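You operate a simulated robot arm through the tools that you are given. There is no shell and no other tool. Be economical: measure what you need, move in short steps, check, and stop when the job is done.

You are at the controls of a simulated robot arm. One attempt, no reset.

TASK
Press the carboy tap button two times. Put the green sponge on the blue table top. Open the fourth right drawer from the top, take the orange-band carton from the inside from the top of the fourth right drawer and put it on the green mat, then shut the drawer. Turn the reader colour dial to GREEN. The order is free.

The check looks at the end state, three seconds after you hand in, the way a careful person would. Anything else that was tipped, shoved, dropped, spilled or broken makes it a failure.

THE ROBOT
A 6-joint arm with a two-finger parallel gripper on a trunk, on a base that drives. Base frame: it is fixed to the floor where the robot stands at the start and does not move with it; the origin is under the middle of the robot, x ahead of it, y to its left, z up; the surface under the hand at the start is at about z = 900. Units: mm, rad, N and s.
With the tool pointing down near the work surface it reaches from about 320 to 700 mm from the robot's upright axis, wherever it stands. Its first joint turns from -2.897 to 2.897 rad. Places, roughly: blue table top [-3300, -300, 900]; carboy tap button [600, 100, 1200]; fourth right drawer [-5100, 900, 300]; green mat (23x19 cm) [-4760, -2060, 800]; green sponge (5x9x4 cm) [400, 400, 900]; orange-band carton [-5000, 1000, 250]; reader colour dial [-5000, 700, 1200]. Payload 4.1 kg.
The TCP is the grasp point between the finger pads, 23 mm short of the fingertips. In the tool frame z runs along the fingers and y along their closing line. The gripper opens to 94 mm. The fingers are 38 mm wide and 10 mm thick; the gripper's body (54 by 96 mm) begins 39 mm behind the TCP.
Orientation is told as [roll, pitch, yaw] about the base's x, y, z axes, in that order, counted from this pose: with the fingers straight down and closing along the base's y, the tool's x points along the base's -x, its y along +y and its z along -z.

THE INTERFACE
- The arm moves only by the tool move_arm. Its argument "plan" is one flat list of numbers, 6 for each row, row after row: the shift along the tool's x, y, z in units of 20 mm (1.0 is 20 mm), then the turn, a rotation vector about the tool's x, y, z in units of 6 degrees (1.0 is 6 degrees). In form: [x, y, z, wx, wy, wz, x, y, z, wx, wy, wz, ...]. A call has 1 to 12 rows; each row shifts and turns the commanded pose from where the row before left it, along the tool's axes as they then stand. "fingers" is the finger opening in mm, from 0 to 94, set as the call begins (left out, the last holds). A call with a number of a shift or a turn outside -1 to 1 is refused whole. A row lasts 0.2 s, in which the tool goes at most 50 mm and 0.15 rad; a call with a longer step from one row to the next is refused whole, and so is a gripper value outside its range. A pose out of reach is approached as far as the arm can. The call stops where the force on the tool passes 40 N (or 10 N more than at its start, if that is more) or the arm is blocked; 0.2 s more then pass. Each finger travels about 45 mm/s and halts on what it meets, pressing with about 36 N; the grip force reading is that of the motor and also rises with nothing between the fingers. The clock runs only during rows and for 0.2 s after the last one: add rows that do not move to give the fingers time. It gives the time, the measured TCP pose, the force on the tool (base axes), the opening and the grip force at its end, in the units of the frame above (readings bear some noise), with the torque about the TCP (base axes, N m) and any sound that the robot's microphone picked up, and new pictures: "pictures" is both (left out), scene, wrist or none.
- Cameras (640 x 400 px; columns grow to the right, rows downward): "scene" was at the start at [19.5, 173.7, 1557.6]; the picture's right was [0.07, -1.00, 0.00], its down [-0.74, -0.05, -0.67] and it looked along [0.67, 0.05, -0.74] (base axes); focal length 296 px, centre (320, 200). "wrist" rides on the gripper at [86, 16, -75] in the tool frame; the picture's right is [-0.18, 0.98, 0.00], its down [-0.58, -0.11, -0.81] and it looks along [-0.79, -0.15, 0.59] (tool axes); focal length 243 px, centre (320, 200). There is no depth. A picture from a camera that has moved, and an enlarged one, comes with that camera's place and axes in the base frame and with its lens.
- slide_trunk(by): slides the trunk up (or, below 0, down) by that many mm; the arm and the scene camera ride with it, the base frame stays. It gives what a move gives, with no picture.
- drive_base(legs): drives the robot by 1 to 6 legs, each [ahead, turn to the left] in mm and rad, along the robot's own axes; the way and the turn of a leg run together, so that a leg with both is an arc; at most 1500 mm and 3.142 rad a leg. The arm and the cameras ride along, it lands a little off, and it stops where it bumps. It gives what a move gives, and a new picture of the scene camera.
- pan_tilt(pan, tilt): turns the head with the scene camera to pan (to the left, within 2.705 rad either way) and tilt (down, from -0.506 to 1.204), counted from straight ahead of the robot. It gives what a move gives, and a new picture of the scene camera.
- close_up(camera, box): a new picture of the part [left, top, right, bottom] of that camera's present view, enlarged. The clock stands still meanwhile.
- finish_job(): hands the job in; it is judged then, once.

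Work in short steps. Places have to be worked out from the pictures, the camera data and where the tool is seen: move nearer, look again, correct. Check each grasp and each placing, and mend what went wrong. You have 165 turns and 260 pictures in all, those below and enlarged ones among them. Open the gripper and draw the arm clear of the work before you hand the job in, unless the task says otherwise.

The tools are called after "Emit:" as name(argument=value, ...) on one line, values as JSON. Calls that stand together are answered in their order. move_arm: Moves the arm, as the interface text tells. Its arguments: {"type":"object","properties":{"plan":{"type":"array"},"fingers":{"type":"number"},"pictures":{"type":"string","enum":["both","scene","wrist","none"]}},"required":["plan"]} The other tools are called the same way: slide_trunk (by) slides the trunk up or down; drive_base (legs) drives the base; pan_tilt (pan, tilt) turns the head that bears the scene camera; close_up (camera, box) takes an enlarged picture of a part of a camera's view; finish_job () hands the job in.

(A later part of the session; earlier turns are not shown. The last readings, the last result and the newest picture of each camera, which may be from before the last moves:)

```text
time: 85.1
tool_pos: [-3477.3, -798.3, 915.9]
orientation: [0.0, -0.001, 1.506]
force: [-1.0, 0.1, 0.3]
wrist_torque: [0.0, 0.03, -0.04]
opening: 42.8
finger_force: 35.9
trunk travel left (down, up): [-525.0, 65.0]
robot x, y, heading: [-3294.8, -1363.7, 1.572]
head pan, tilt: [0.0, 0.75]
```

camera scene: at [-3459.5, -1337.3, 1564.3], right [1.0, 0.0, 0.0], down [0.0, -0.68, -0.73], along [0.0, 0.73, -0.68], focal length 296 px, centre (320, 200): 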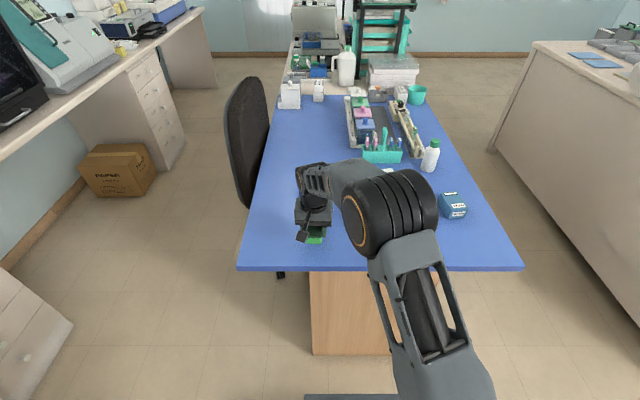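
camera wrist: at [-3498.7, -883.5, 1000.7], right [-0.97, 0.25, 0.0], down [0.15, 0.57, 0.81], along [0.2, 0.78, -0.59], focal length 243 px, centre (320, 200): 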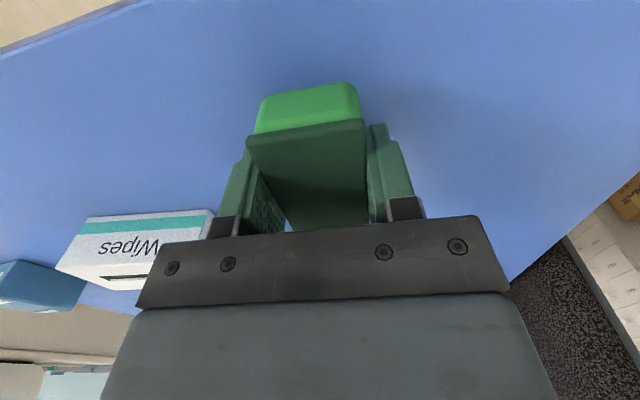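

Emit:
move_arm(plan=[0, 0, 0.15, 0, 0, 0, 0, 0, 0.15, 0, 0, 0, 0, 0, 0.15, 0, 0, 0, 0, 0, 0.1, 0, 0, 0], pictures="both")

```text
time: 86.1
tool_pos: [-3477.3, -798.7, 907.5]
orientation: [0.002, -0.005, 1.505]
force: [0.5, -0.7, 26.3]
wrist_torque: [-0.67, -0.13, 0.02]
opening: 42.5
finger_force: 36.3
trunk travel left (down, up): [-525.0, 65.0]
robot x, y, heading: [-3292.1, -1357.7, 1.575]
head pan, tilt: [0.0, 0.75]
camera scene: at [-3458.6, -1339.8, 1565.0], right [1.0, 0.0, 0.0], down [0.0, -0.68, -0.73], along [0.0, 0.73, -0.68], focal length 296 px, centre (320, 200)
camera wrist: at [-3498.9, -883.5, 981.8], right [-0.97, 0.25, 0.0], down [0.15, 0.57, 0.81], along [0.2, 0.78, -0.59], focal length 243 px, centre (320, 200)
```

scene: 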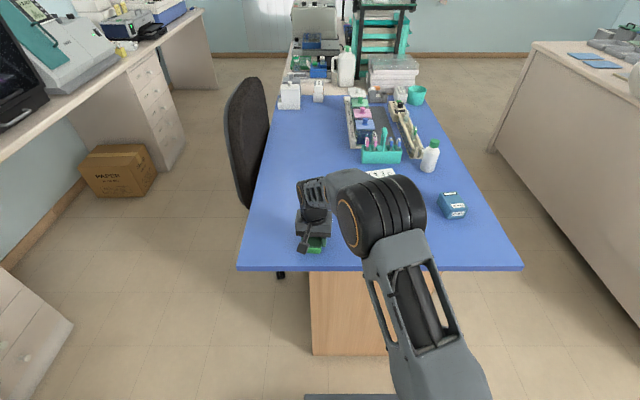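
wrist: 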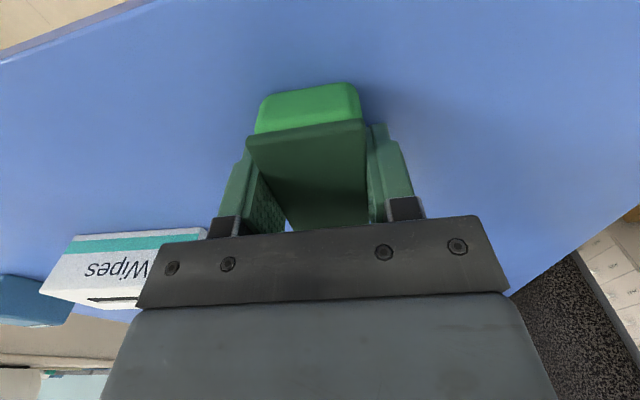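

Contact with 26 N, so the table is at about z = 880. I back off 2 mm, open to 64 mm, and rise 130 mm.

Emit:
move_arm(plan=[0, 0, -0.1, 0, 0, 0, 0, 0, 0, 0, 0, 0, 0, 0, 0, 0, 0, 0, 0, 0, 0, 0, 0, 0, 0, 0, -0.5, 0, 0, 0, 0, 0, -1, 0, 0, 0, 0, 0, -1, 0, 0, 0, 0, 0, -1, 0, 0, 0, 0, 0, -1, 0, 0, 0, 0, 0, -1, 0, 0, 0, 0, 0, -1, 0, 0, 0], fingers=66)

```text
time: 88.5
tool_pos: [-3478.8, -798.5, 1035.2]
orientation: [-0.001, 0.0, 1.504]
force: [-0.2, -1.1, 0.6]
wrist_torque: [-0.01, -0.07, -0.02]
opening: 66.1
finger_force: 0.2
trunk travel left (down, up): [-525.0, 65.0]
robot x, y, heading: [-3293.8, -1357.4, 1.571]
head pan, tilt: [0.0, 0.75]
camera scene: at [-3459.4, -1337.6, 1564.3], right [1.0, 0.0, 0.0], down [0.0, -0.68, -0.73], along [0.0, 0.73, -0.68], focal length 296 px, centre (320, 200)
camera wrist: at [-3500.0, -882.2, 1109.9], right [-0.97, 0.25, 0.0], down [0.15, 0.57, 0.81], along [0.2, 0.78, -0.59], focal length 243 px, centre (320, 200)
```

scene: 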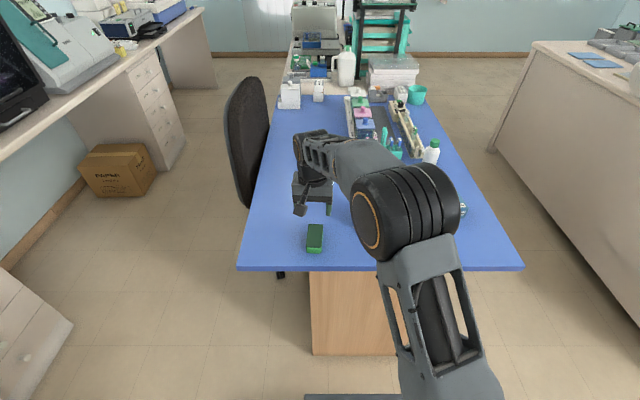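
wrist: 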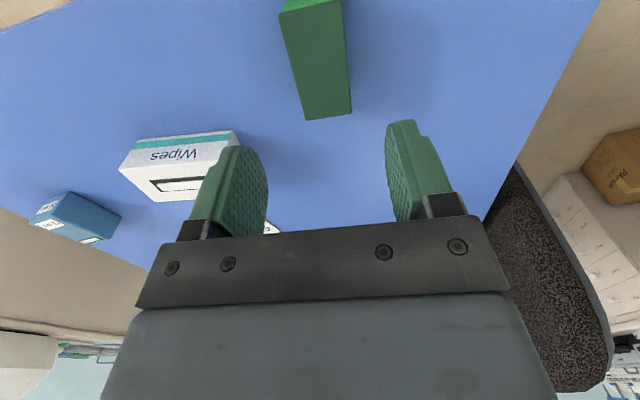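

The sponge is well placed. I raise and draw the arm back, then plan the drive round to the back-wall bench.

Emit:
move_arm(plan=[0.9, 0, -0.9, 0, 0, 0, 0.9, 0, -0.9, 0, 0, 0, 0.9, 0, -0.9, 0, 0, 0, 0.9, 0, -0.9, 0, 0, 0, 0.9, 0, -0.9, 0, 0, 0, 0.9, 0, -0.9, 0, 0, 0, 0.9, 0, 0, 0, 0, 0, 0.9, 0, 0, 0, 0, 0, 0.9, 0, 0, 0, 0, 0, 0.9, 0, 0, 0, 0, 0, 0.9, 0, 0, 0, 0, 0, 0.9, 0, 0, 0, 0, 0], fingers=0, pictures="none")

Emit:
pan_tilt(pan=0.9, tilt=0.6)

```text
time: 91.1
tool_pos: [-3494.1, -1014.0, 1145.4]
orientation: [0.001, -0.001, 1.505]
force: [0.3, 0.1, -0.1]
wrist_torque: [-0.03, 0.01, 0.02]
opening: 0.2
finger_force: 36.3
trunk travel left (down, up): [-525.0, 65.0]
robot x, y, heading: [-3292.2, -1361.4, 1.58]
head pan, tilt: [0.0, 0.75]
```

```text
time: 92.3
tool_pos: [-3493.4, -1012.8, 1144.7]
orientation: [-0.001, 0.0, 1.504]
force: [0.0, 0.3, -0.4]
wrist_torque: [0.02, 0.02, 0.0]
opening: 0.0
finger_force: 36.4
trunk travel left (down, up): [-525.0, 65.0]
robot x, y, heading: [-3291.0, -1359.2, 1.577]
head pan, tilt: [0.901, 0.6]
camera scene: at [-3528.6, -1365.7, 1577.2], right [0.62, 0.79, 0.0], down [0.44, -0.35, -0.82], along [-0.65, 0.51, -0.57], focal length 296 px, centre (320, 200)
```

scene: 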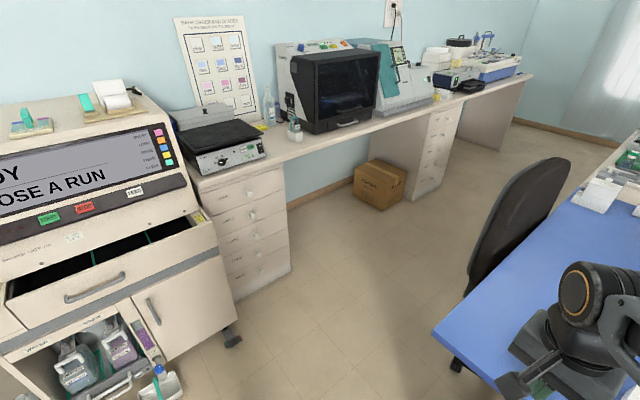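

The cart's open drawer protrudes to x ≈ -4465, so I'll reverse to about (-4000, -1250) with the arm trailing, then go up the aisle.

Emit:
drive_base(legs=[[110, 0], [0, -1.577], [-710, 0]])

Emit:
pan_tilt(pan=1.9, tilt=0.7)

```text
time: 100.9
tool_pos: [-3661.2, -1049.5, 1143.8]
orientation: [0.0, 0.001, -0.078]
force: [-0.2, -0.9, -0.4]
wrist_torque: [0.0, 0.02, 0.02]
opening: 0.1
finger_force: 36.1
trunk travel left (down, up): [-525.0, 65.0]
robot x, y, heading: [-4008.6, -1241.8, -0.01]
head pan, tilt: [0.901, 0.6]
camera scene: at [-4013.5, -1006.4, 1577.2], right [0.78, -0.63, 0.0], down [-0.35, -0.44, -0.83], along [0.52, 0.64, -0.56], focal length 296 px, centre (320, 200)
```

scene: 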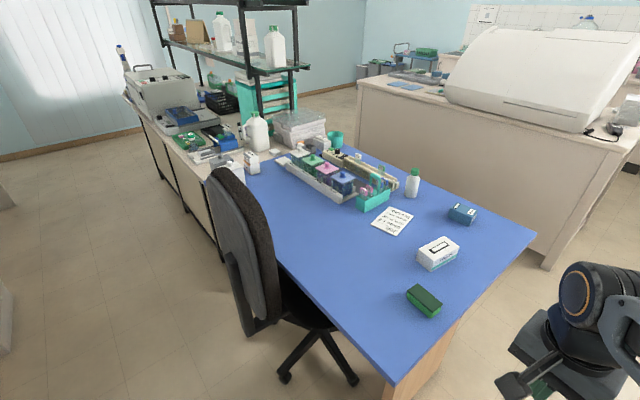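

```text
time: 102.2
tool_pos: [-3660.4, -1048.3, 1144.4]
orientation: [0.001, -0.002, -0.079]
force: [-0.2, 0.0, 0.5]
wrist_torque: [0.01, -0.03, 0.01]
opening: 0.0
finger_force: 35.9
trunk travel left (down, up): [-525.0, 65.0]
robot x, y, heading: [-4010.2, -1242.7, -0.009]
head pan, tilt: [1.901, 0.7]
camera scene: at [-4095.6, -994.5, 1568.6], right [0.95, 0.31, 0.0], down [0.2, -0.61, -0.76], along [-0.24, 0.73, -0.64], focal length 296 px, centre (320, 200)
```

scene: 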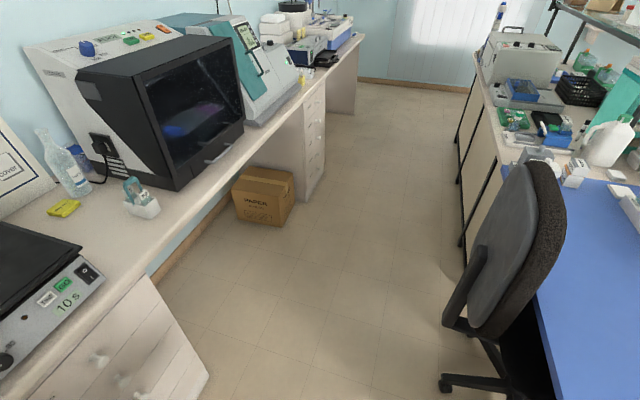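

The aisle between the chair (x ≈ -3855) and the bench (x ≈ -4740) allows passing at x ≈ -4295. I turn and drive up it.

Emit:
drive_base(legs=[[0, 1.927], [850, 0], [0, -0.347]])

```text
time: 112.4
tool_pos: [-4496.9, -93.5, 1144.7]
orientation: [0.0, 0.0, 1.505]
force: [-0.7, 0.9, -0.5]
wrist_torque: [-0.02, 0.0, 0.0]
opening: 0.0
finger_force: 35.9
trunk travel left (down, up): [-525.0, 65.0]
robot x, y, heading: [-4297.9, -442.8, 1.574]
head pan, tilt: [1.901, 0.7]
camera scene: at [-4544.5, -528.0, 1568.6], right [-0.33, 0.94, 0.0], down [0.61, 0.21, -0.76], along [-0.72, -0.25, -0.64], focal length 296 px, centre (320, 200)
```

scene: 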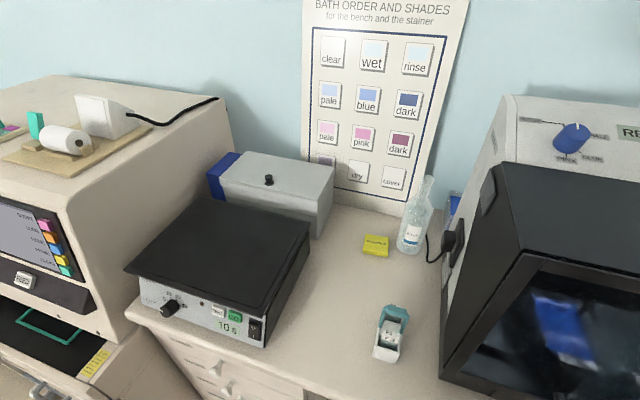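

A blue knob sits on the first device. I look closer, and pan toward the bench further along.

Emit:
close_up(camera="scene", box=[500, 90, 640, 190])

Emit:
pan_tilt(pan=0.8, tilt=0.55)

```text
4.00 times, centred on (570, 140) of scene
camera zoom: at [-4544.5, -528.0, 1568.6], right [-0.33, 0.94, 0.0], down [0.61, 0.21, -0.76], along [-0.72, -0.25, -0.64], focal length 1182 px, centre (-680, 440)
```

zoom: 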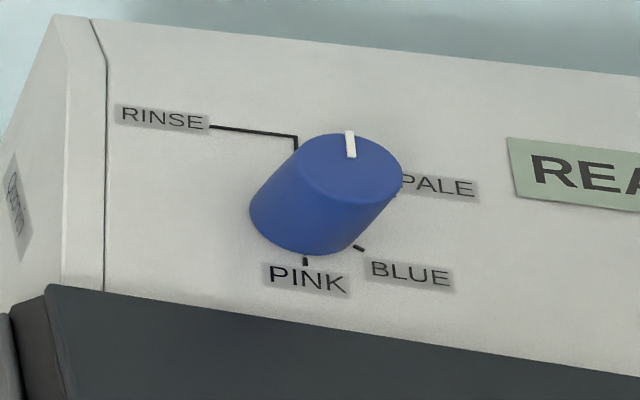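

```text
time: 113.7
tool_pos: [-4498.0, -93.9, 1144.6]
orientation: [0.001, -0.001, 1.503]
force: [-0.5, 1.3, -0.4]
wrist_torque: [0.02, 0.0, 0.02]
opening: 0.3
finger_force: 36.2
trunk travel left (down, up): [-525.0, 65.0]
robot x, y, heading: [-4297.3, -441.9, 1.575]
head pan, tilt: [0.799, 0.55]
camera scene: at [-4529.0, -438.0, 1581.7], right [0.69, 0.72, 0.0], down [0.38, -0.36, -0.85], along [-0.61, 0.59, -0.52], focal length 296 px, centre (320, 200)
```

scene: 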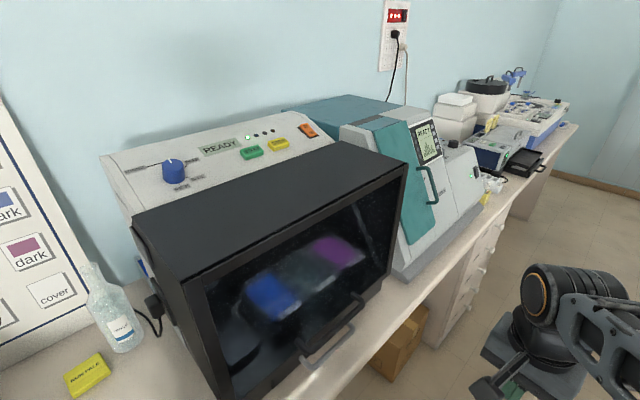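

That dial belongs to the stainer, not the reader. I drive on 800 mm to see the next instruments.

Emit:
drive_base(legs=[[800, 0]])

Emit:
pan_tilt(pan=1.2, tilt=0.6)

```text
time: 118.0
tool_pos: [-4508.6, 692.1, 1144.2]
orientation: [0.0, 0.0, 1.515]
force: [-0.7, 0.0, -0.6]
wrist_torque: [0.0, 0.0, 0.01]
opening: 0.0
finger_force: 36.2
trunk travel left (down, up): [-525.0, 65.0]
robot x, y, heading: [-4303.8, 352.9, 1.587]
head pan, tilt: [0.799, 0.55]
camera scene: at [-4536.1, 348.4, 1581.7], right [0.69, 0.73, 0.0], down [0.38, -0.36, -0.85], along [-0.62, 0.59, -0.52], focal length 296 px, centre (320, 200)
```

scene: 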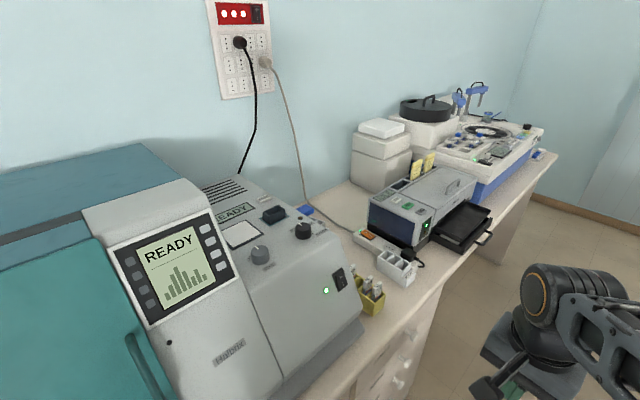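

```text
time: 118.8
tool_pos: [-4508.8, 691.9, 1144.1]
orientation: [0.001, 0.0, 1.513]
force: [-0.7, 0.0, -0.2]
wrist_torque: [0.0, 0.01, -0.01]
opening: 0.1
finger_force: 36.1
trunk travel left (down, up): [-525.0, 65.0]
robot x, y, heading: [-4304.2, 347.9, 1.588]
head pan, tilt: [1.201, 0.6]
camera scene: at [-4553.6, 317.3, 1577.2], right [0.35, 0.94, 0.0], down [0.53, -0.2, -0.83], along [-0.77, 0.29, -0.56], focal length 296 px, centre (320, 200)
```

scene: 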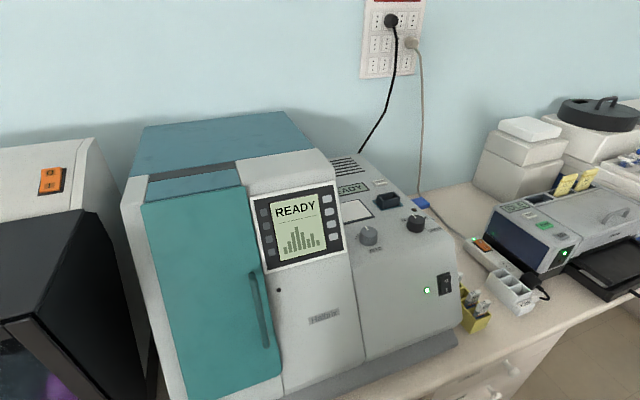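

Two dials appear on the reader's top. I enlarge them.

Emit:
close_up(camera="scene", box=[320, 170, 460, 258])

```text
4.55 times, centred on (390, 214) of scene
camera zoom: at [-4553.6, 317.3, 1577.2], right [0.35, 0.94, 0.0], down [0.53, -0.2, -0.83], along [-0.77, 0.29, -0.56], focal length 1343 px, centre (2, 136)
```

zoom: 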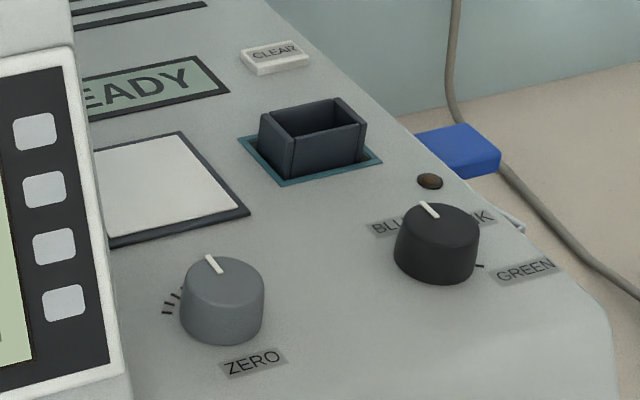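

The black dial (BLUE / ?K / GREEN) is the colour dial, at about (-4950, 690, 1180). I raise the arm and drive to face the bench at y ≈ 690.

Emit:
move_arm(plan=[0, 0, -1, 0, 0, 0, 0, 0, -1, 0, 0, 0, 0, 0, -1, 0, 0, 0, 0, 0, -1, 0, 0, 0, 0, 0, -1, 0, 0, 0, 0, 0, -1, 0, 0, 0, 0, 0, -1, 0, 0, 0, 0, 0, -1, 0, 0, 0, 0, 0, -1, 0, 0, 0], pictures="none")

Emit:
drive_base(legs=[[0, -0.15], [345, 0], [0, 1.7]])

Emit:
pan_tilt(pan=0.0, tilt=0.7)

```text
time: 120.8
tool_pos: [-4510.1, 692.4, 1323.8]
orientation: [-0.002, 0.002, 1.513]
force: [-0.5, 0.4, -0.5]
wrist_torque: [0.0, 0.01, 0.01]
opening: 0.2
finger_force: 35.9
trunk travel left (down, up): [-525.0, 65.0]
robot x, y, heading: [-4307.4, 351.0, 1.584]
head pan, tilt: [1.201, 0.6]
```

```text
time: 127.8
tool_pos: [-4607.9, 493.2, 1325.3]
orientation: [0.001, 0.001, 3.066]
force: [-0.4, 0.0, 0.0]
wrist_torque: [0.01, -0.02, -0.03]
opening: 0.0
finger_force: 36.2
trunk travel left (down, up): [-525.0, 65.0]
robot x, y, heading: [-4257.6, 688.6, 3.131]
head pan, tilt: [1.201, 0.6]
camera scene: at [-4230.7, 442.6, 1577.2], right [-0.93, 0.37, 0.0], down [0.21, 0.53, -0.82], along [-0.3, -0.77, -0.57], focal length 296 px, centre (320, 200)
```

scene: 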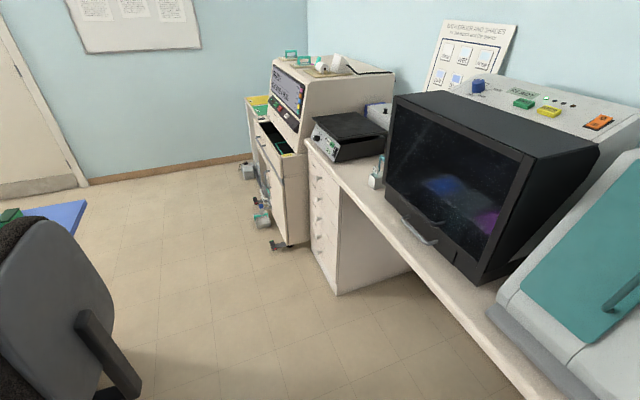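

```text
time: 129.2
tool_pos: [-4608.6, 495.5, 1324.6]
orientation: [0.0, -0.001, 3.064]
force: [-0.3, 0.2, 0.2]
wrist_torque: [0.0, 0.01, 0.01]
opening: 0.1
finger_force: 36.1
trunk travel left (down, up): [-525.0, 65.0]
robot x, y, heading: [-4256.3, 691.1, 3.133]
head pan, tilt: [0.0, 0.7]
camera scene: at [-4283.2, 525.4, 1568.6], right [0.01, 1.0, 0.0], down [0.64, 0.0, -0.77], along [-0.77, 0.0, -0.64], focal length 296 px, centre (320, 200)
```

scene: 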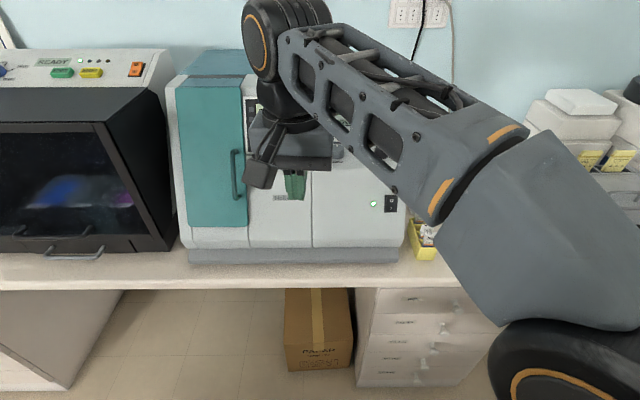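

The drawer column (5 drawers) is to the right. I move the wrist camera nearer to see the dial.

Emit:
move_arm(plan=[-0.9, -0.9, -0.4, 0, 0, 0, -0.9, -0.9, -0.4, 0, 0, 0, -0.9, -0.9, -0.4, 0, 0, 0, -0.9, -0.9, -0.4, 0, 0, 0, -0.9, -0.9, -0.4, 0, 0, 0, -0.9, -0.9, -0.4, 0, 0, 0, -0.9, -0.9, -0.4, 0, 0, 0])

```text
time: 130.8
tool_pos: [-4724.5, 632.2, 1380.2]
orientation: [0.001, -0.001, 3.064]
force: [-0.6, -0.3, 0.1]
wrist_torque: [0.01, -0.03, 0.01]
opening: 0.0
finger_force: 35.5
trunk travel left (down, up): [-525.0, 65.0]
robot x, y, heading: [-4258.4, 690.5, 3.139]
head pan, tilt: [0.0, 0.7]
camera scene: at [-4283.6, 525.7, 1568.6], right [0.01, 1.0, 0.0], down [0.64, 0.0, -0.76], along [-0.76, 0.01, -0.64], focal length 296 px, centre (320, 200)
camera wrist: at [-4638.8, 610.2, 1454.0], right [-0.26, -0.97, 0.0], down [-0.57, 0.15, 0.81], along [-0.78, 0.21, -0.59], focal length 243 px, centre (320, 200)
```

scene: 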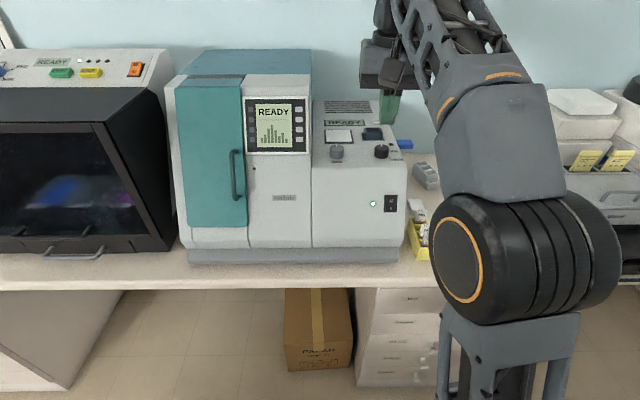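
wrist: 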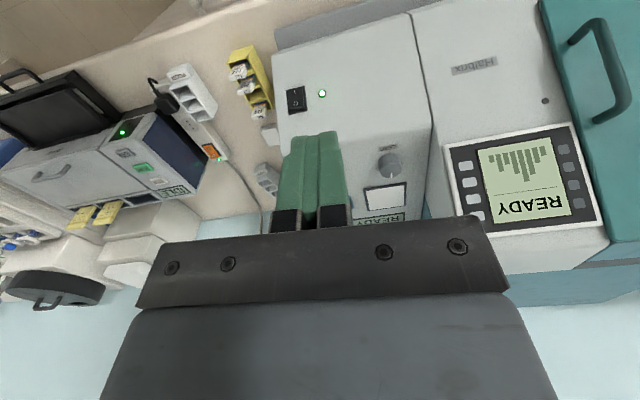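

The dial is at about (-4957, 694, 1172) but the fingers hide it. I shift 100 mm toward +y for a clear wrist view.

Emit:
move_arm(plan=[0, -1, 0, 0, 0, 0, 0, -1, 0, 0, 0, 0, 0, -1, 0, 0, 0, 0, 0, -1, 0, 0, 0, 0, 0, -1, 0, 0, 0, 0], pictures="none")

Emit:
close_up(camera="wrist", box=[310, 110, 470, 210])

Emit:
close_up(camera="scene", box=[320, 110, 440, 185])

```text
time: 132.0
tool_pos: [-4716.6, 730.2, 1380.3]
orientation: [0.001, 0.0, 3.065]
force: [1.2, -0.1, -0.1]
wrist_torque: [-0.01, 0.03, 0.02]
opening: 0.1
finger_force: 36.3
trunk travel left (down, up): [-525.0, 65.0]
robot x, y, heading: [-4257.7, 690.8, 3.135]
head pan, tilt: [0.0, 0.7]
```

```text
4.00 times, centred on (390, 160) of wrist
camera zoom: at [-4631.2, 708.3, 1455.5], right [-0.26, -0.97, 0.0], down [-0.57, 0.15, 0.81], along [-0.78, 0.21, -0.59], focal length 970 px, centre (40, 360)
```

zoom: 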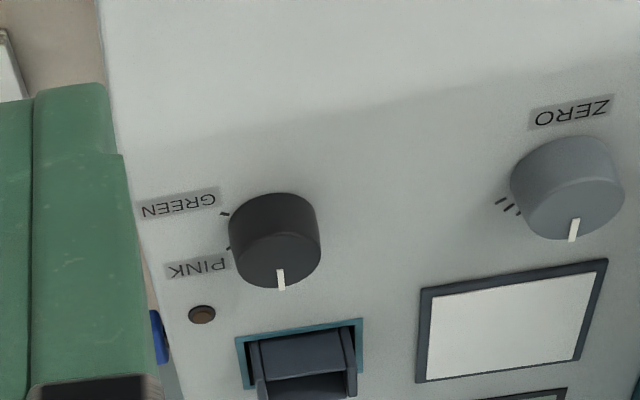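

```text
5.33 times, centred on (380, 148) of scene
camera zoom: at [-4283.2, 525.7, 1568.6], right [0.01, 1.0, 0.0], down [0.64, 0.0, -0.76], along [-0.76, 0.01, -0.64], focal length 1576 px, centre (0, 480)
```

zoom: 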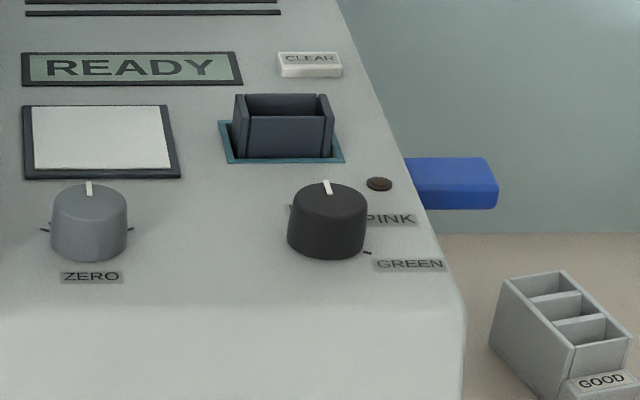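

Pointer is at BLUE (pointing back); GREEN is about 105–115° clockwise from there, on the right. I drive 80 mm closer so the dial is well within reach.

Emit:
drive_base(legs=[[80, 0]])

```text
time: 133.1
tool_pos: [-4797.2, 729.5, 1380.0]
orientation: [0.001, 0.002, 3.067]
force: [-0.4, 0.5, -0.4]
wrist_torque: [0.02, 0.0, 0.0]
opening: 0.2
finger_force: 36.3
trunk travel left (down, up): [-525.0, 65.0]
robot x, y, heading: [-4338.0, 692.4, 3.129]
head pan, tilt: [0.0, 0.7]
camera scene: at [-4364.3, 526.0, 1568.6], right [0.01, 1.0, 0.0], down [0.64, 0.0, -0.76], along [-0.76, 0.0, -0.64], focal length 296 px, centre (320, 200)
```

scene: 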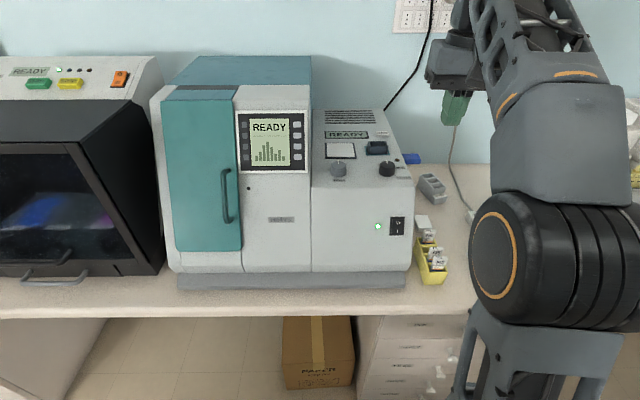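

I move the fingers over the dial at height 1284 and open them.

Emit:
move_arm(plan=[-0.97, 0.32, 0.6, 0, 0, 0, -0.97, 0.32, 0.6, 0, 0, 0, -0.97, 0.32, 0.6, 0, 0, 0, -0.97, 0.32, 0.6, 0, 0, 0, -0.97, 0.32, 0.6, 0, 0, 0, -0.97, 0.32, 0.6, 0, 0, 0, -0.97, 0.32, 0.6, 0, 0, 0, -0.97, 0.32, 0.6, 0, 0, 0], fingers=60)

```text
time: 134.9
tool_pos: [-4939.3, 689.6, 1278.0]
orientation: [0.0, 0.0, 3.064]
force: [0.0, 0.6, 0.2]
wrist_torque: [-0.02, 0.0, -0.02]
opening: 60.1
finger_force: 0.1
out of reach, approached as far as the arm can: row 7, 8
trunk travel left (down, up): [-525.0, 65.0]
robot x, y, heading: [-4337.5, 689.7, 3.133]
head pan, tilt: [0.0, 0.7]
camera scene: at [-4362.8, 525.9, 1568.6], right [0.01, 1.0, 0.0], down [0.64, 0.0, -0.77], along [-0.77, 0.0, -0.64], focal length 296 px, centre (320, 200)
camera wrist: at [-4854.5, 667.9, 1351.8], right [-0.26, -0.97, 0.0], down [-0.57, 0.15, 0.81], along [-0.78, 0.21, -0.59], focal length 243 px, centre (320, 200)
```

scene: 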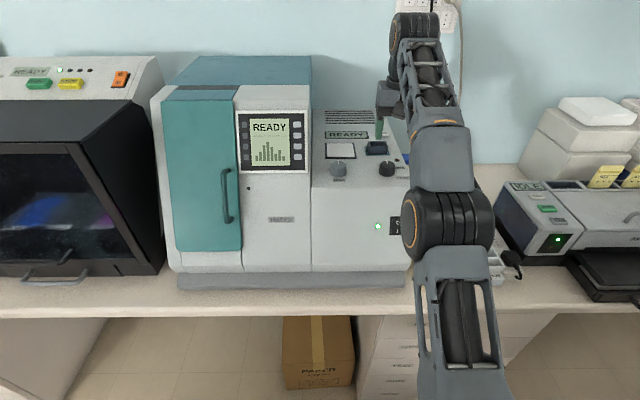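
wrist: 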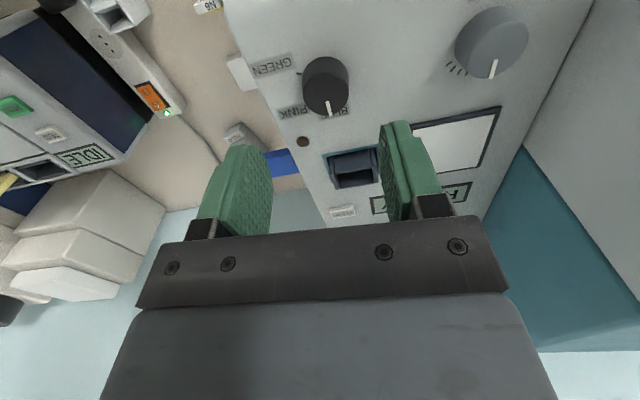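

The wrist ray puts the dial at (-4960, 691). That was the reach limit, so I drive 40 mm closer.

Emit:
drive_base(legs=[[40, 0]])

```text
time: 135.8
tool_pos: [-4981.9, 690.2, 1277.2]
orientation: [0.0, 0.002, 3.065]
force: [-0.2, -0.1, -0.2]
wrist_torque: [0.01, -0.02, -0.02]
opening: 60.2
finger_force: 0.0
trunk travel left (down, up): [-525.0, 65.0]
robot x, y, heading: [-4379.3, 691.6, 3.139]
head pan, tilt: [0.0, 0.7]
camera scene: at [-4405.1, 526.3, 1568.5], right [0.01, 1.0, 0.0], down [0.64, 0.0, -0.76], along [-0.76, 0.0, -0.64], focal length 296 px, centre (320, 200)
```

scene: 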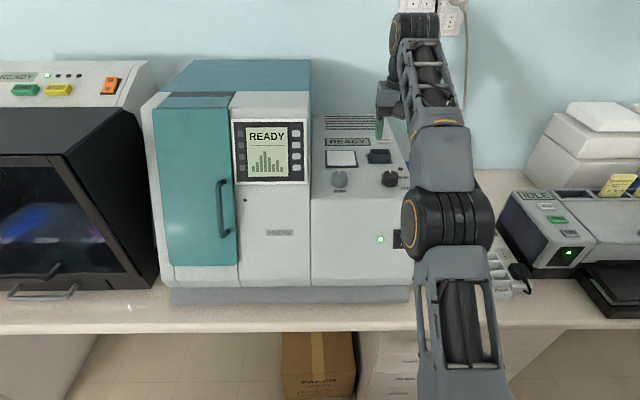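

I correct x back by ~20 mm and descend 60 mm, then check the alignment.

Emit:
move_arm(plan=[0.5, 0, 0.5, 0, 0, 0, 0.5, 0, 0.5, 0, 0, 0, 0, 0, 1, 0, 0, 0, 0, 0, 0.8, 0, 0, 0], pictures="wrist")

```text
time: 136.8
tool_pos: [-4961.6, 689.8, 1221.9]
orientation: [0.001, 0.001, 3.066]
force: [0.2, 0.4, 0.1]
wrist_torque: [-0.01, -0.02, -0.01]
opening: 59.9
finger_force: 0.0
trunk travel left (down, up): [-525.0, 65.0]
robot x, y, heading: [-4376.9, 692.5, 3.135]
head pan, tilt: [0.0, 0.7]
camera wrist: at [-4875.6, 666.5, 1296.1], right [-0.26, -0.97, 0.0], down [-0.57, 0.15, 0.81], along [-0.78, 0.21, -0.59], focal length 243 px, centre (320, 200)
```

wrist: 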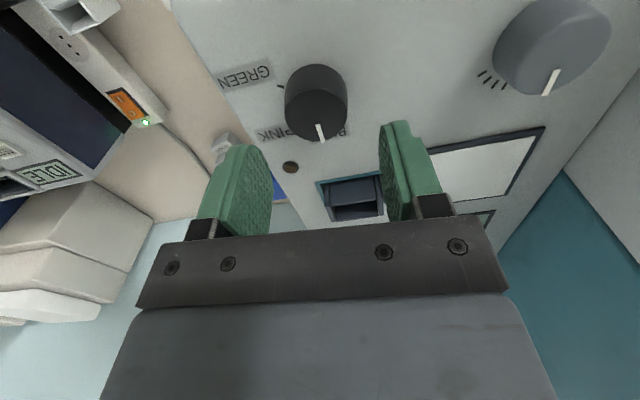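

Well centred over the dial. I descend to TCP z ≈ 1180.

Emit:
move_arm(plan=[0, 0, 0.6, 0, 0, 0, 0, 0, 0.6, 0, 0, 0, 0, 0, 0.5, 0, 0, 0, 0, 0, 0.4, 0, 0, 0], pictures="wrist")

```text
time: 137.8
tool_pos: [-4961.8, 690.4, 1179.5]
orientation: [-0.002, 0.001, 3.064]
force: [-0.8, -0.1, 0.3]
wrist_torque: [0.0, -0.05, -0.01]
opening: 60.0
finger_force: 0.0
trunk travel left (down, up): [-525.0, 65.0]
robot x, y, heading: [-4378.2, 692.7, 3.138]
head pan, tilt: [0.0, 0.7]
camera wrist: at [-4875.2, 667.4, 1254.1], right [-0.26, -0.97, 0.0], down [-0.57, 0.15, 0.81], along [-0.78, 0.21, -0.59], focal length 243 px, centre (320, 200)
```

wrist: 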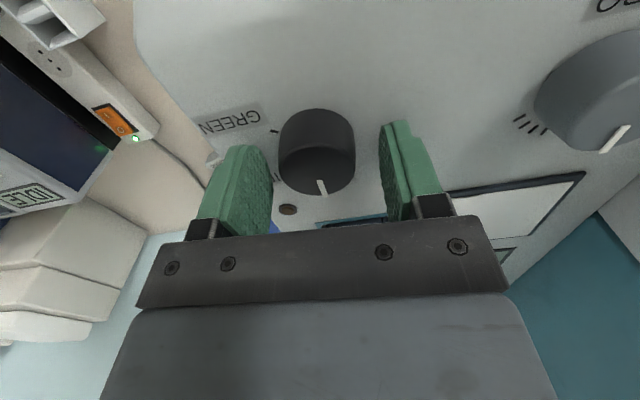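

The fingers straddle the dial. I close on it gently and read the opening.

Emit:
move_arm(plan=[0, 0, 0, 0, 0, 0, 0, 0, 0, 0, 0, 0, 0, 0, 0, 0, 0, 0, 0, 0, 0, 0, 0, 0], fingers=30, pictures="wrist")

```text
time: 138.8
tool_pos: [-4961.7, 689.7, 1180.5]
orientation: [-0.001, 0.002, 3.064]
force: [0.9, 1.3, -1.8]
wrist_torque: [0.06, 0.19, -0.05]
opening: 37.3
finger_force: 44.9
trunk travel left (down, up): [-525.0, 65.0]
robot x, y, heading: [-4377.7, 692.2, 3.137]
head pan, tilt: [0.0, 0.7]
camera wrist: at [-4875.2, 667.8, 1254.1], right [-0.26, -0.97, 0.0], down [-0.57, 0.15, 0.81], along [-0.78, 0.21, -0.59], focal length 243 px, centre (320, 200)
```

wrist: 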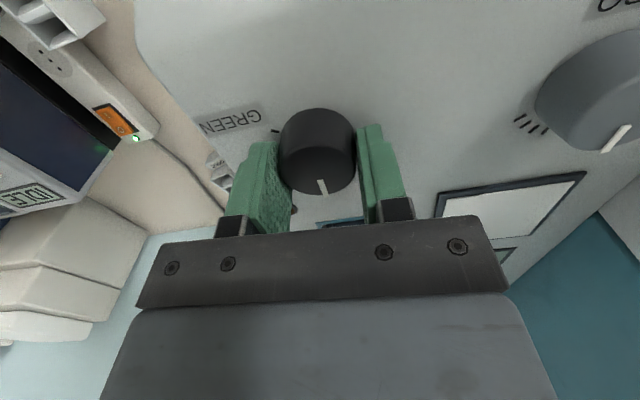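

Gripped at 37 mm. I turn 54° clockwise (positive about tool z) and check.

Emit:
move_arm(plan=[0, 0, 0, 0, 0, 1, 0, 0, 0, 0, 0, 1, 0, 0, 0, 0, 0, 1, 0, 0, 0, 0, 0, 1, 0, 0, 0, 0, 0, 1, 0, 0, 0, 0, 0, 1, 0, 0, 0, 0, 0, 1, 0, 0, 0, 0, 0, 1, 0, 0, 0, 0, 0, 1])

```text
time: 140.8
tool_pos: [-4958.8, 694.5, 1179.9]
orientation: [-0.001, -0.002, 2.122]
force: [21.3, 27.5, -2.0]
wrist_torque: [0.49, -0.36, 0.17]
opening: 37.3
finger_force: 44.8
trunk travel left (down, up): [-525.0, 65.0]
robot x, y, heading: [-4378.4, 691.8, 3.131]
head pan, tilt: [0.0, 0.7]
camera scene: at [-4400.8, 531.3, 1569.1], right [0.01, 1.0, 0.0], down [0.64, -0.01, -0.77], along [-0.77, 0.0, -0.64], focal length 296 px, centre (320, 200)
camera wrist: at [-4926.5, 612.4, 1254.1], right [-0.93, -0.36, 0.0], down [-0.21, 0.55, 0.81], along [-0.29, 0.75, -0.59], focal length 243 px, centre (320, 200)
```

scene: 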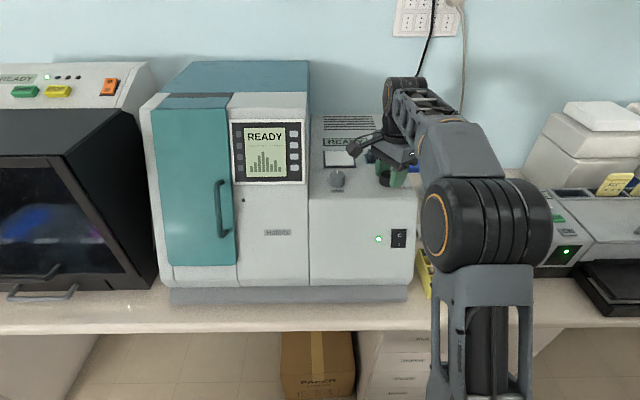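
wrist: 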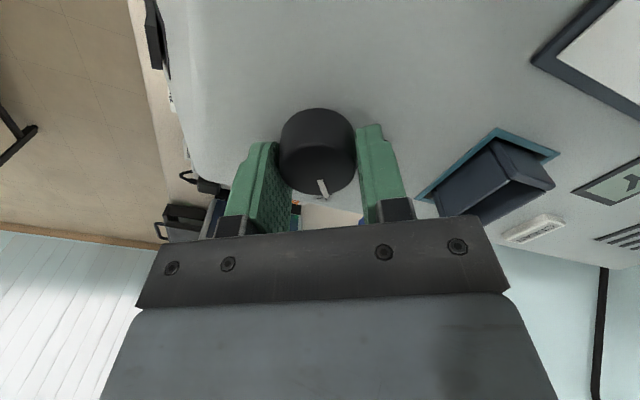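

The dial follows (pointer moved along with the grip). Lateral force shows a small misalignment, so I shift the tool to relieve it and turn another 48°.

Emit:
move_arm(plan=[-0.11, -0.25, 0, 0, 0, 0, 0, 0, 0, 0, 0, 1, 0, 0, 0, 0, 0, 1, 0, 0, 0, 0, 0, 1, 0, 0, 0, 0, 0, 1, 0, 0, 0, 0, 0, 1, 0, 0, 0, 0, 0, 1, 0, 0, 0, 0, 0, 1, 0, 0, 0, 0, 0, 1])

```text
time: 142.8
tool_pos: [-4953.3, 694.8, 1180.5]
orientation: [-0.006, 0.002, 1.283]
force: [32.9, 8.1, -12.8]
wrist_torque: [-0.53, -0.42, 0.14]
opening: 37.3
finger_force: 45.0
trunk travel left (down, up): [-525.0, 65.0]
robot x, y, heading: [-4377.4, 690.4, 3.139]
head pan, tilt: [0.0, 0.7]
camera scene: at [-4399.5, 528.1, 1568.7], right [0.01, 1.0, 0.0], down [0.64, 0.0, -0.77], along [-0.77, 0.0, -0.64], focal length 296 px, centre (320, 200)
camera wrist: at [-4994.0, 617.0, 1254.2], right [-0.89, 0.46, 0.0], down [0.27, 0.53, 0.81], along [0.37, 0.72, -0.59], focal length 243 px, centre (320, 200)
```

scene: 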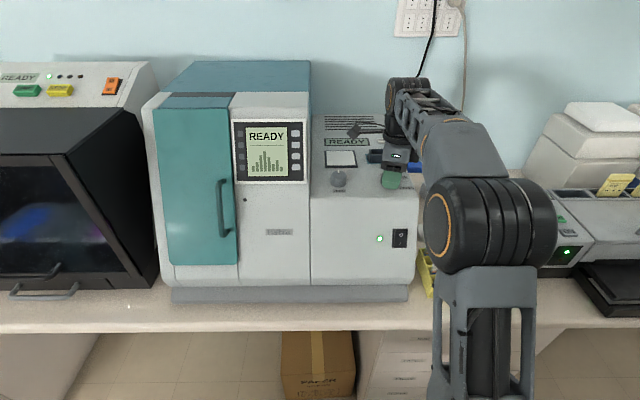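
wrist: 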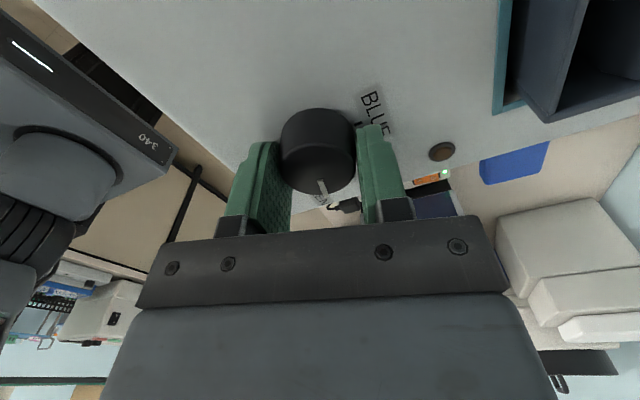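

Turned 102° in all. I relieve the sideways force, open, and rise 60 mm to read the pointer.

Emit:
move_arm(plan=[-0.06, -0.19, 0, 0, 0, 0], pictures="none")

Emit:
move_arm(plan=[0, 0, 0, 0, 0, 0, 0, 0, 0, 0, 0, 0, 0, 0, 0, 0, 0, 0, 0, 0, -0.6, 0, 0, 0, 0, 0, -1, 0, 0, 0, 0, 0, -1, 0, 0, 0, 0, 0, -1, 0, 0, 0], fingers=62)

Emit:
close_up(camera="wrist", box=[240, 40, 400, 160])

```text
time: 143.2
tool_pos: [-4953.5, 694.6, 1180.1]
orientation: [0.001, 0.001, 1.285]
force: [13.5, 6.2, -7.7]
wrist_torque: [0.84, -0.76, 0.04]
opening: 37.2
finger_force: 45.3
trunk travel left (down, up): [-525.0, 65.0]
robot x, y, heading: [-4381.5, 689.4, 3.138]
head pan, tilt: [0.0, 0.7]
```

```text
time: 144.8
tool_pos: [-4955.4, 693.6, 1251.9]
orientation: [-0.002, -0.002, 1.285]
force: [-0.8, 0.9, -0.1]
wrist_torque: [0.0, -0.02, 0.0]
opening: 61.9
finger_force: 0.1
trunk travel left (down, up): [-525.0, 65.0]
robot x, y, heading: [-4376.4, 694.9, 3.13]
head pan, tilt: [0.0, 0.7]
camera scene: at [-4404.1, 526.6, 1568.6], right [0.01, 1.0, 0.0], down [0.64, 0.0, -0.76], along [-0.76, 0.0, -0.64], focal length 296 px, centre (320, 200)
camera wrist: at [-4994.2, 616.0, 1326.4], right [-0.89, 0.45, 0.0], down [0.27, 0.53, 0.81], along [0.37, 0.72, -0.59], focal length 243 px, centre (320, 200)
```

scene: 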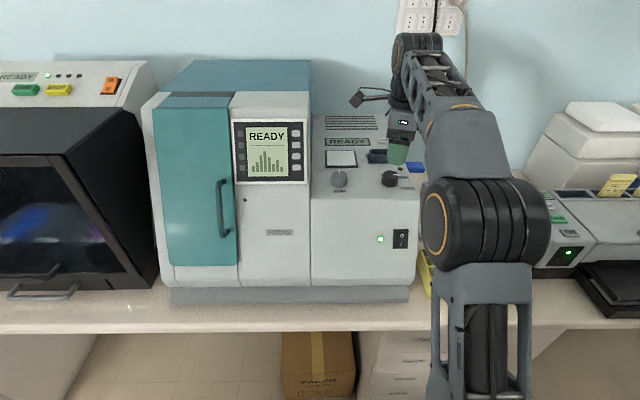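
wrist: 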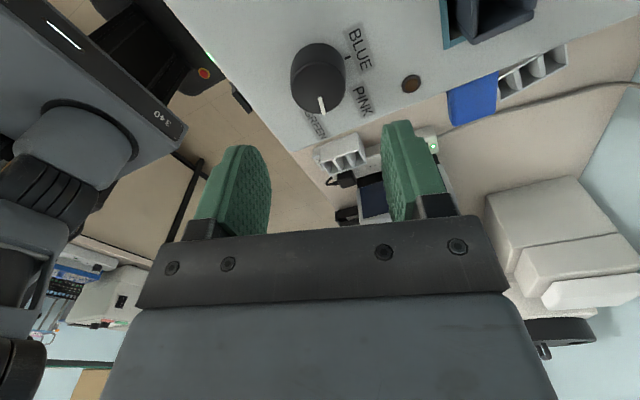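

```text
3.33 times, centred on (320, 100) of wrist
camera zoom: at [-4994.2, 616.0, 1326.4], right [-0.89, 0.45, 0.0], down [0.27, 0.53, 0.81], along [0.37, 0.72, -0.59], focal length 809 px, centre (320, 533)
```

zoom: 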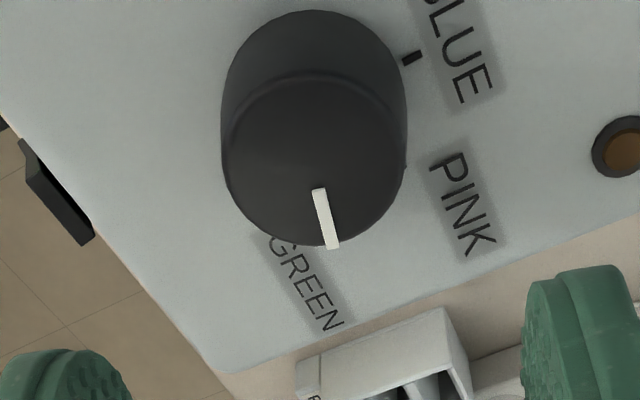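

By my geometry the pointer is at ~104°, with BLUE at 0° and PINK ~55°. I check against the GREEN tick from the scene camera.

Emit:
close_up(camera="scene", box=[360, 155, 430, 200])

```text
8.89 times, centred on (395, 178) of scene
camera zoom: at [-4404.1, 526.6, 1568.6], right [0.01, 1.0, 0.0], down [0.64, 0.0, -0.76], along [-0.76, 0.0, -0.64], focal length 2627 px, centre (-347, 400)
```

zoom: 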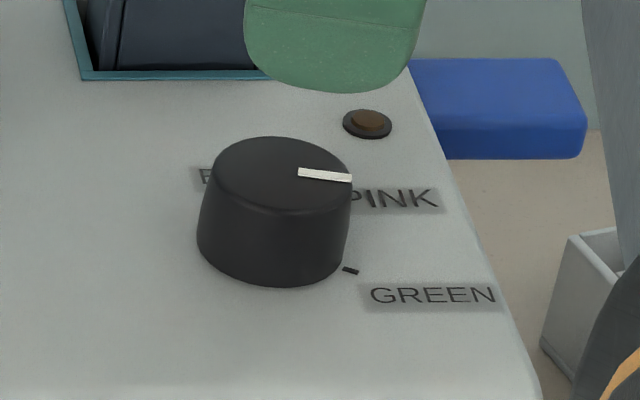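

The GREEN tick is at ~117° and the pointer at ~102°, so I need about 14° more. I lower, regrip, turn 14.5°, and release.

Emit:
move_arm(plan=[0, 0, 0.9, 0, 0, 0, 0, 0, 0.9, 0, 0, 0, 0, 0, 0.9, 0, 0, 0, 0, 0, 0.85, 0, 0, 0], pictures="none")

Emit:
move_arm(plan=[0, 0, 0, 0, 0, 0, 0, 0, 0, 0, 0, 0, 0, 0, 0, 0, 0, 0, 0, 0, 0, 0, 0, 0, 0, 0, 0, 0, 0, 0.8, 0, 0, 0, 0, 0, 0.8, 0, 0, 0, 0, 0, 0.8, 0, 0, 0, 0, 0, 0], fingers=30, pictures="wrist")

```text
time: 145.8
tool_pos: [-4955.1, 694.6, 1180.9]
orientation: [-0.001, 0.0, 1.283]
force: [0.0, 0.1, -0.2]
wrist_torque: [-0.01, 0.0, 0.01]
opening: 62.5
finger_force: 0.2
trunk travel left (down, up): [-525.0, 65.0]
robot x, y, heading: [-4380.2, 693.2, 3.131]
head pan, tilt: [0.0, 0.7]
```

```text
time: 147.6
tool_pos: [-4953.6, 693.4, 1180.4]
orientation: [-0.002, -0.003, 1.033]
force: [10.2, -1.2, -10.3]
wrist_torque: [-0.78, 0.1, 0.04]
opening: 37.3
finger_force: 45.6
trunk travel left (down, up): [-525.0, 65.0]
robot x, y, heading: [-4379.3, 690.0, 3.134]
head pan, tilt: [0.0, 0.7]
camera wrist: at [-5011.0, 628.2, 1254.2], right [-0.75, 0.66, 0.0], down [0.39, 0.44, 0.81], along [0.54, 0.6, -0.59], focal length 243 px, centre (320, 200)
```

wrist: 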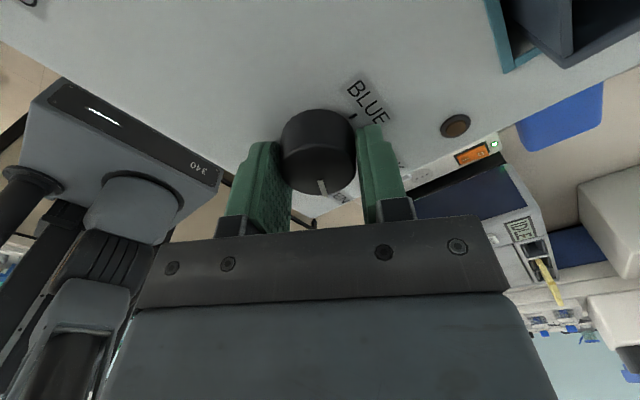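

Turned. I release, rise 70 mm, and look again from the scene camera.

Emit:
move_arm(plan=[0, 0, 0, 0, 0, 0, 0, 0, 0, 0, 0, 0, 0, 0, 0, 0, 0, 0, 0, 0, -0.6, 0, 0, 0, 0, 0, -1, 0, 0, 0, 0, 0, -1, 0, 0, 0, 0, 0, -1, 0, 0, 0], fingers=62, pictures="none")

Emit:
close_up(camera="scene", box=[360, 155, 430, 200])

Emit:
close_up(camera="wrist", box=[240, 20, 400, 140])

```text
time: 149.2
tool_pos: [-4954.7, 694.5, 1252.0]
orientation: [-0.002, -0.001, 1.032]
force: [-0.3, -0.1, -0.1]
wrist_torque: [-0.02, 0.03, 0.05]
opening: 62.1
finger_force: 0.0
trunk travel left (down, up): [-525.0, 65.0]
robot x, y, heading: [-4380.6, 694.8, 3.134]
head pan, tilt: [0.0, 0.7]
```

```text
8.89 times, centred on (395, 178) of scene
camera zoom: at [-4404.1, 526.6, 1568.6], right [0.01, 1.0, 0.0], down [0.64, 0.0, -0.76], along [-0.76, 0.0, -0.64], focal length 2627 px, centre (-347, 400)
```

zoom: 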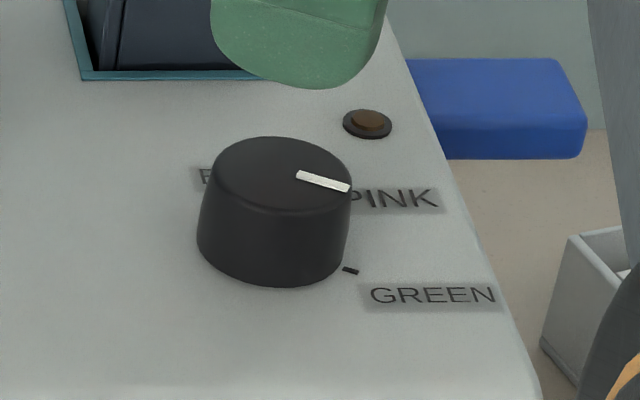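

```text
3.33 times, centred on (320, 80) of wrist
camera zoom: at [-5011.8, 629.3, 1326.4], right [-0.75, 0.66, 0.0], down [0.39, 0.44, 0.81], along [0.53, 0.61, -0.59], focal length 809 px, centre (320, 600)
```

zoom: 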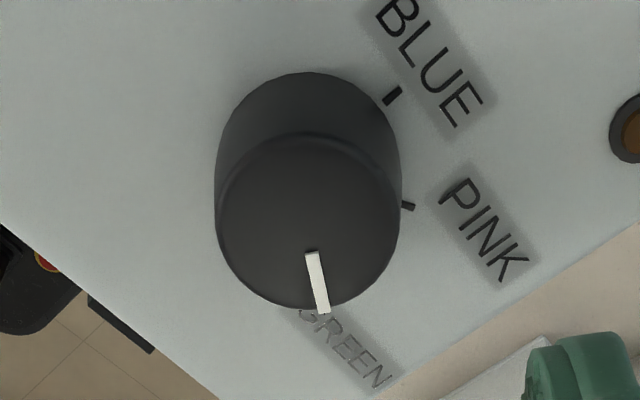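

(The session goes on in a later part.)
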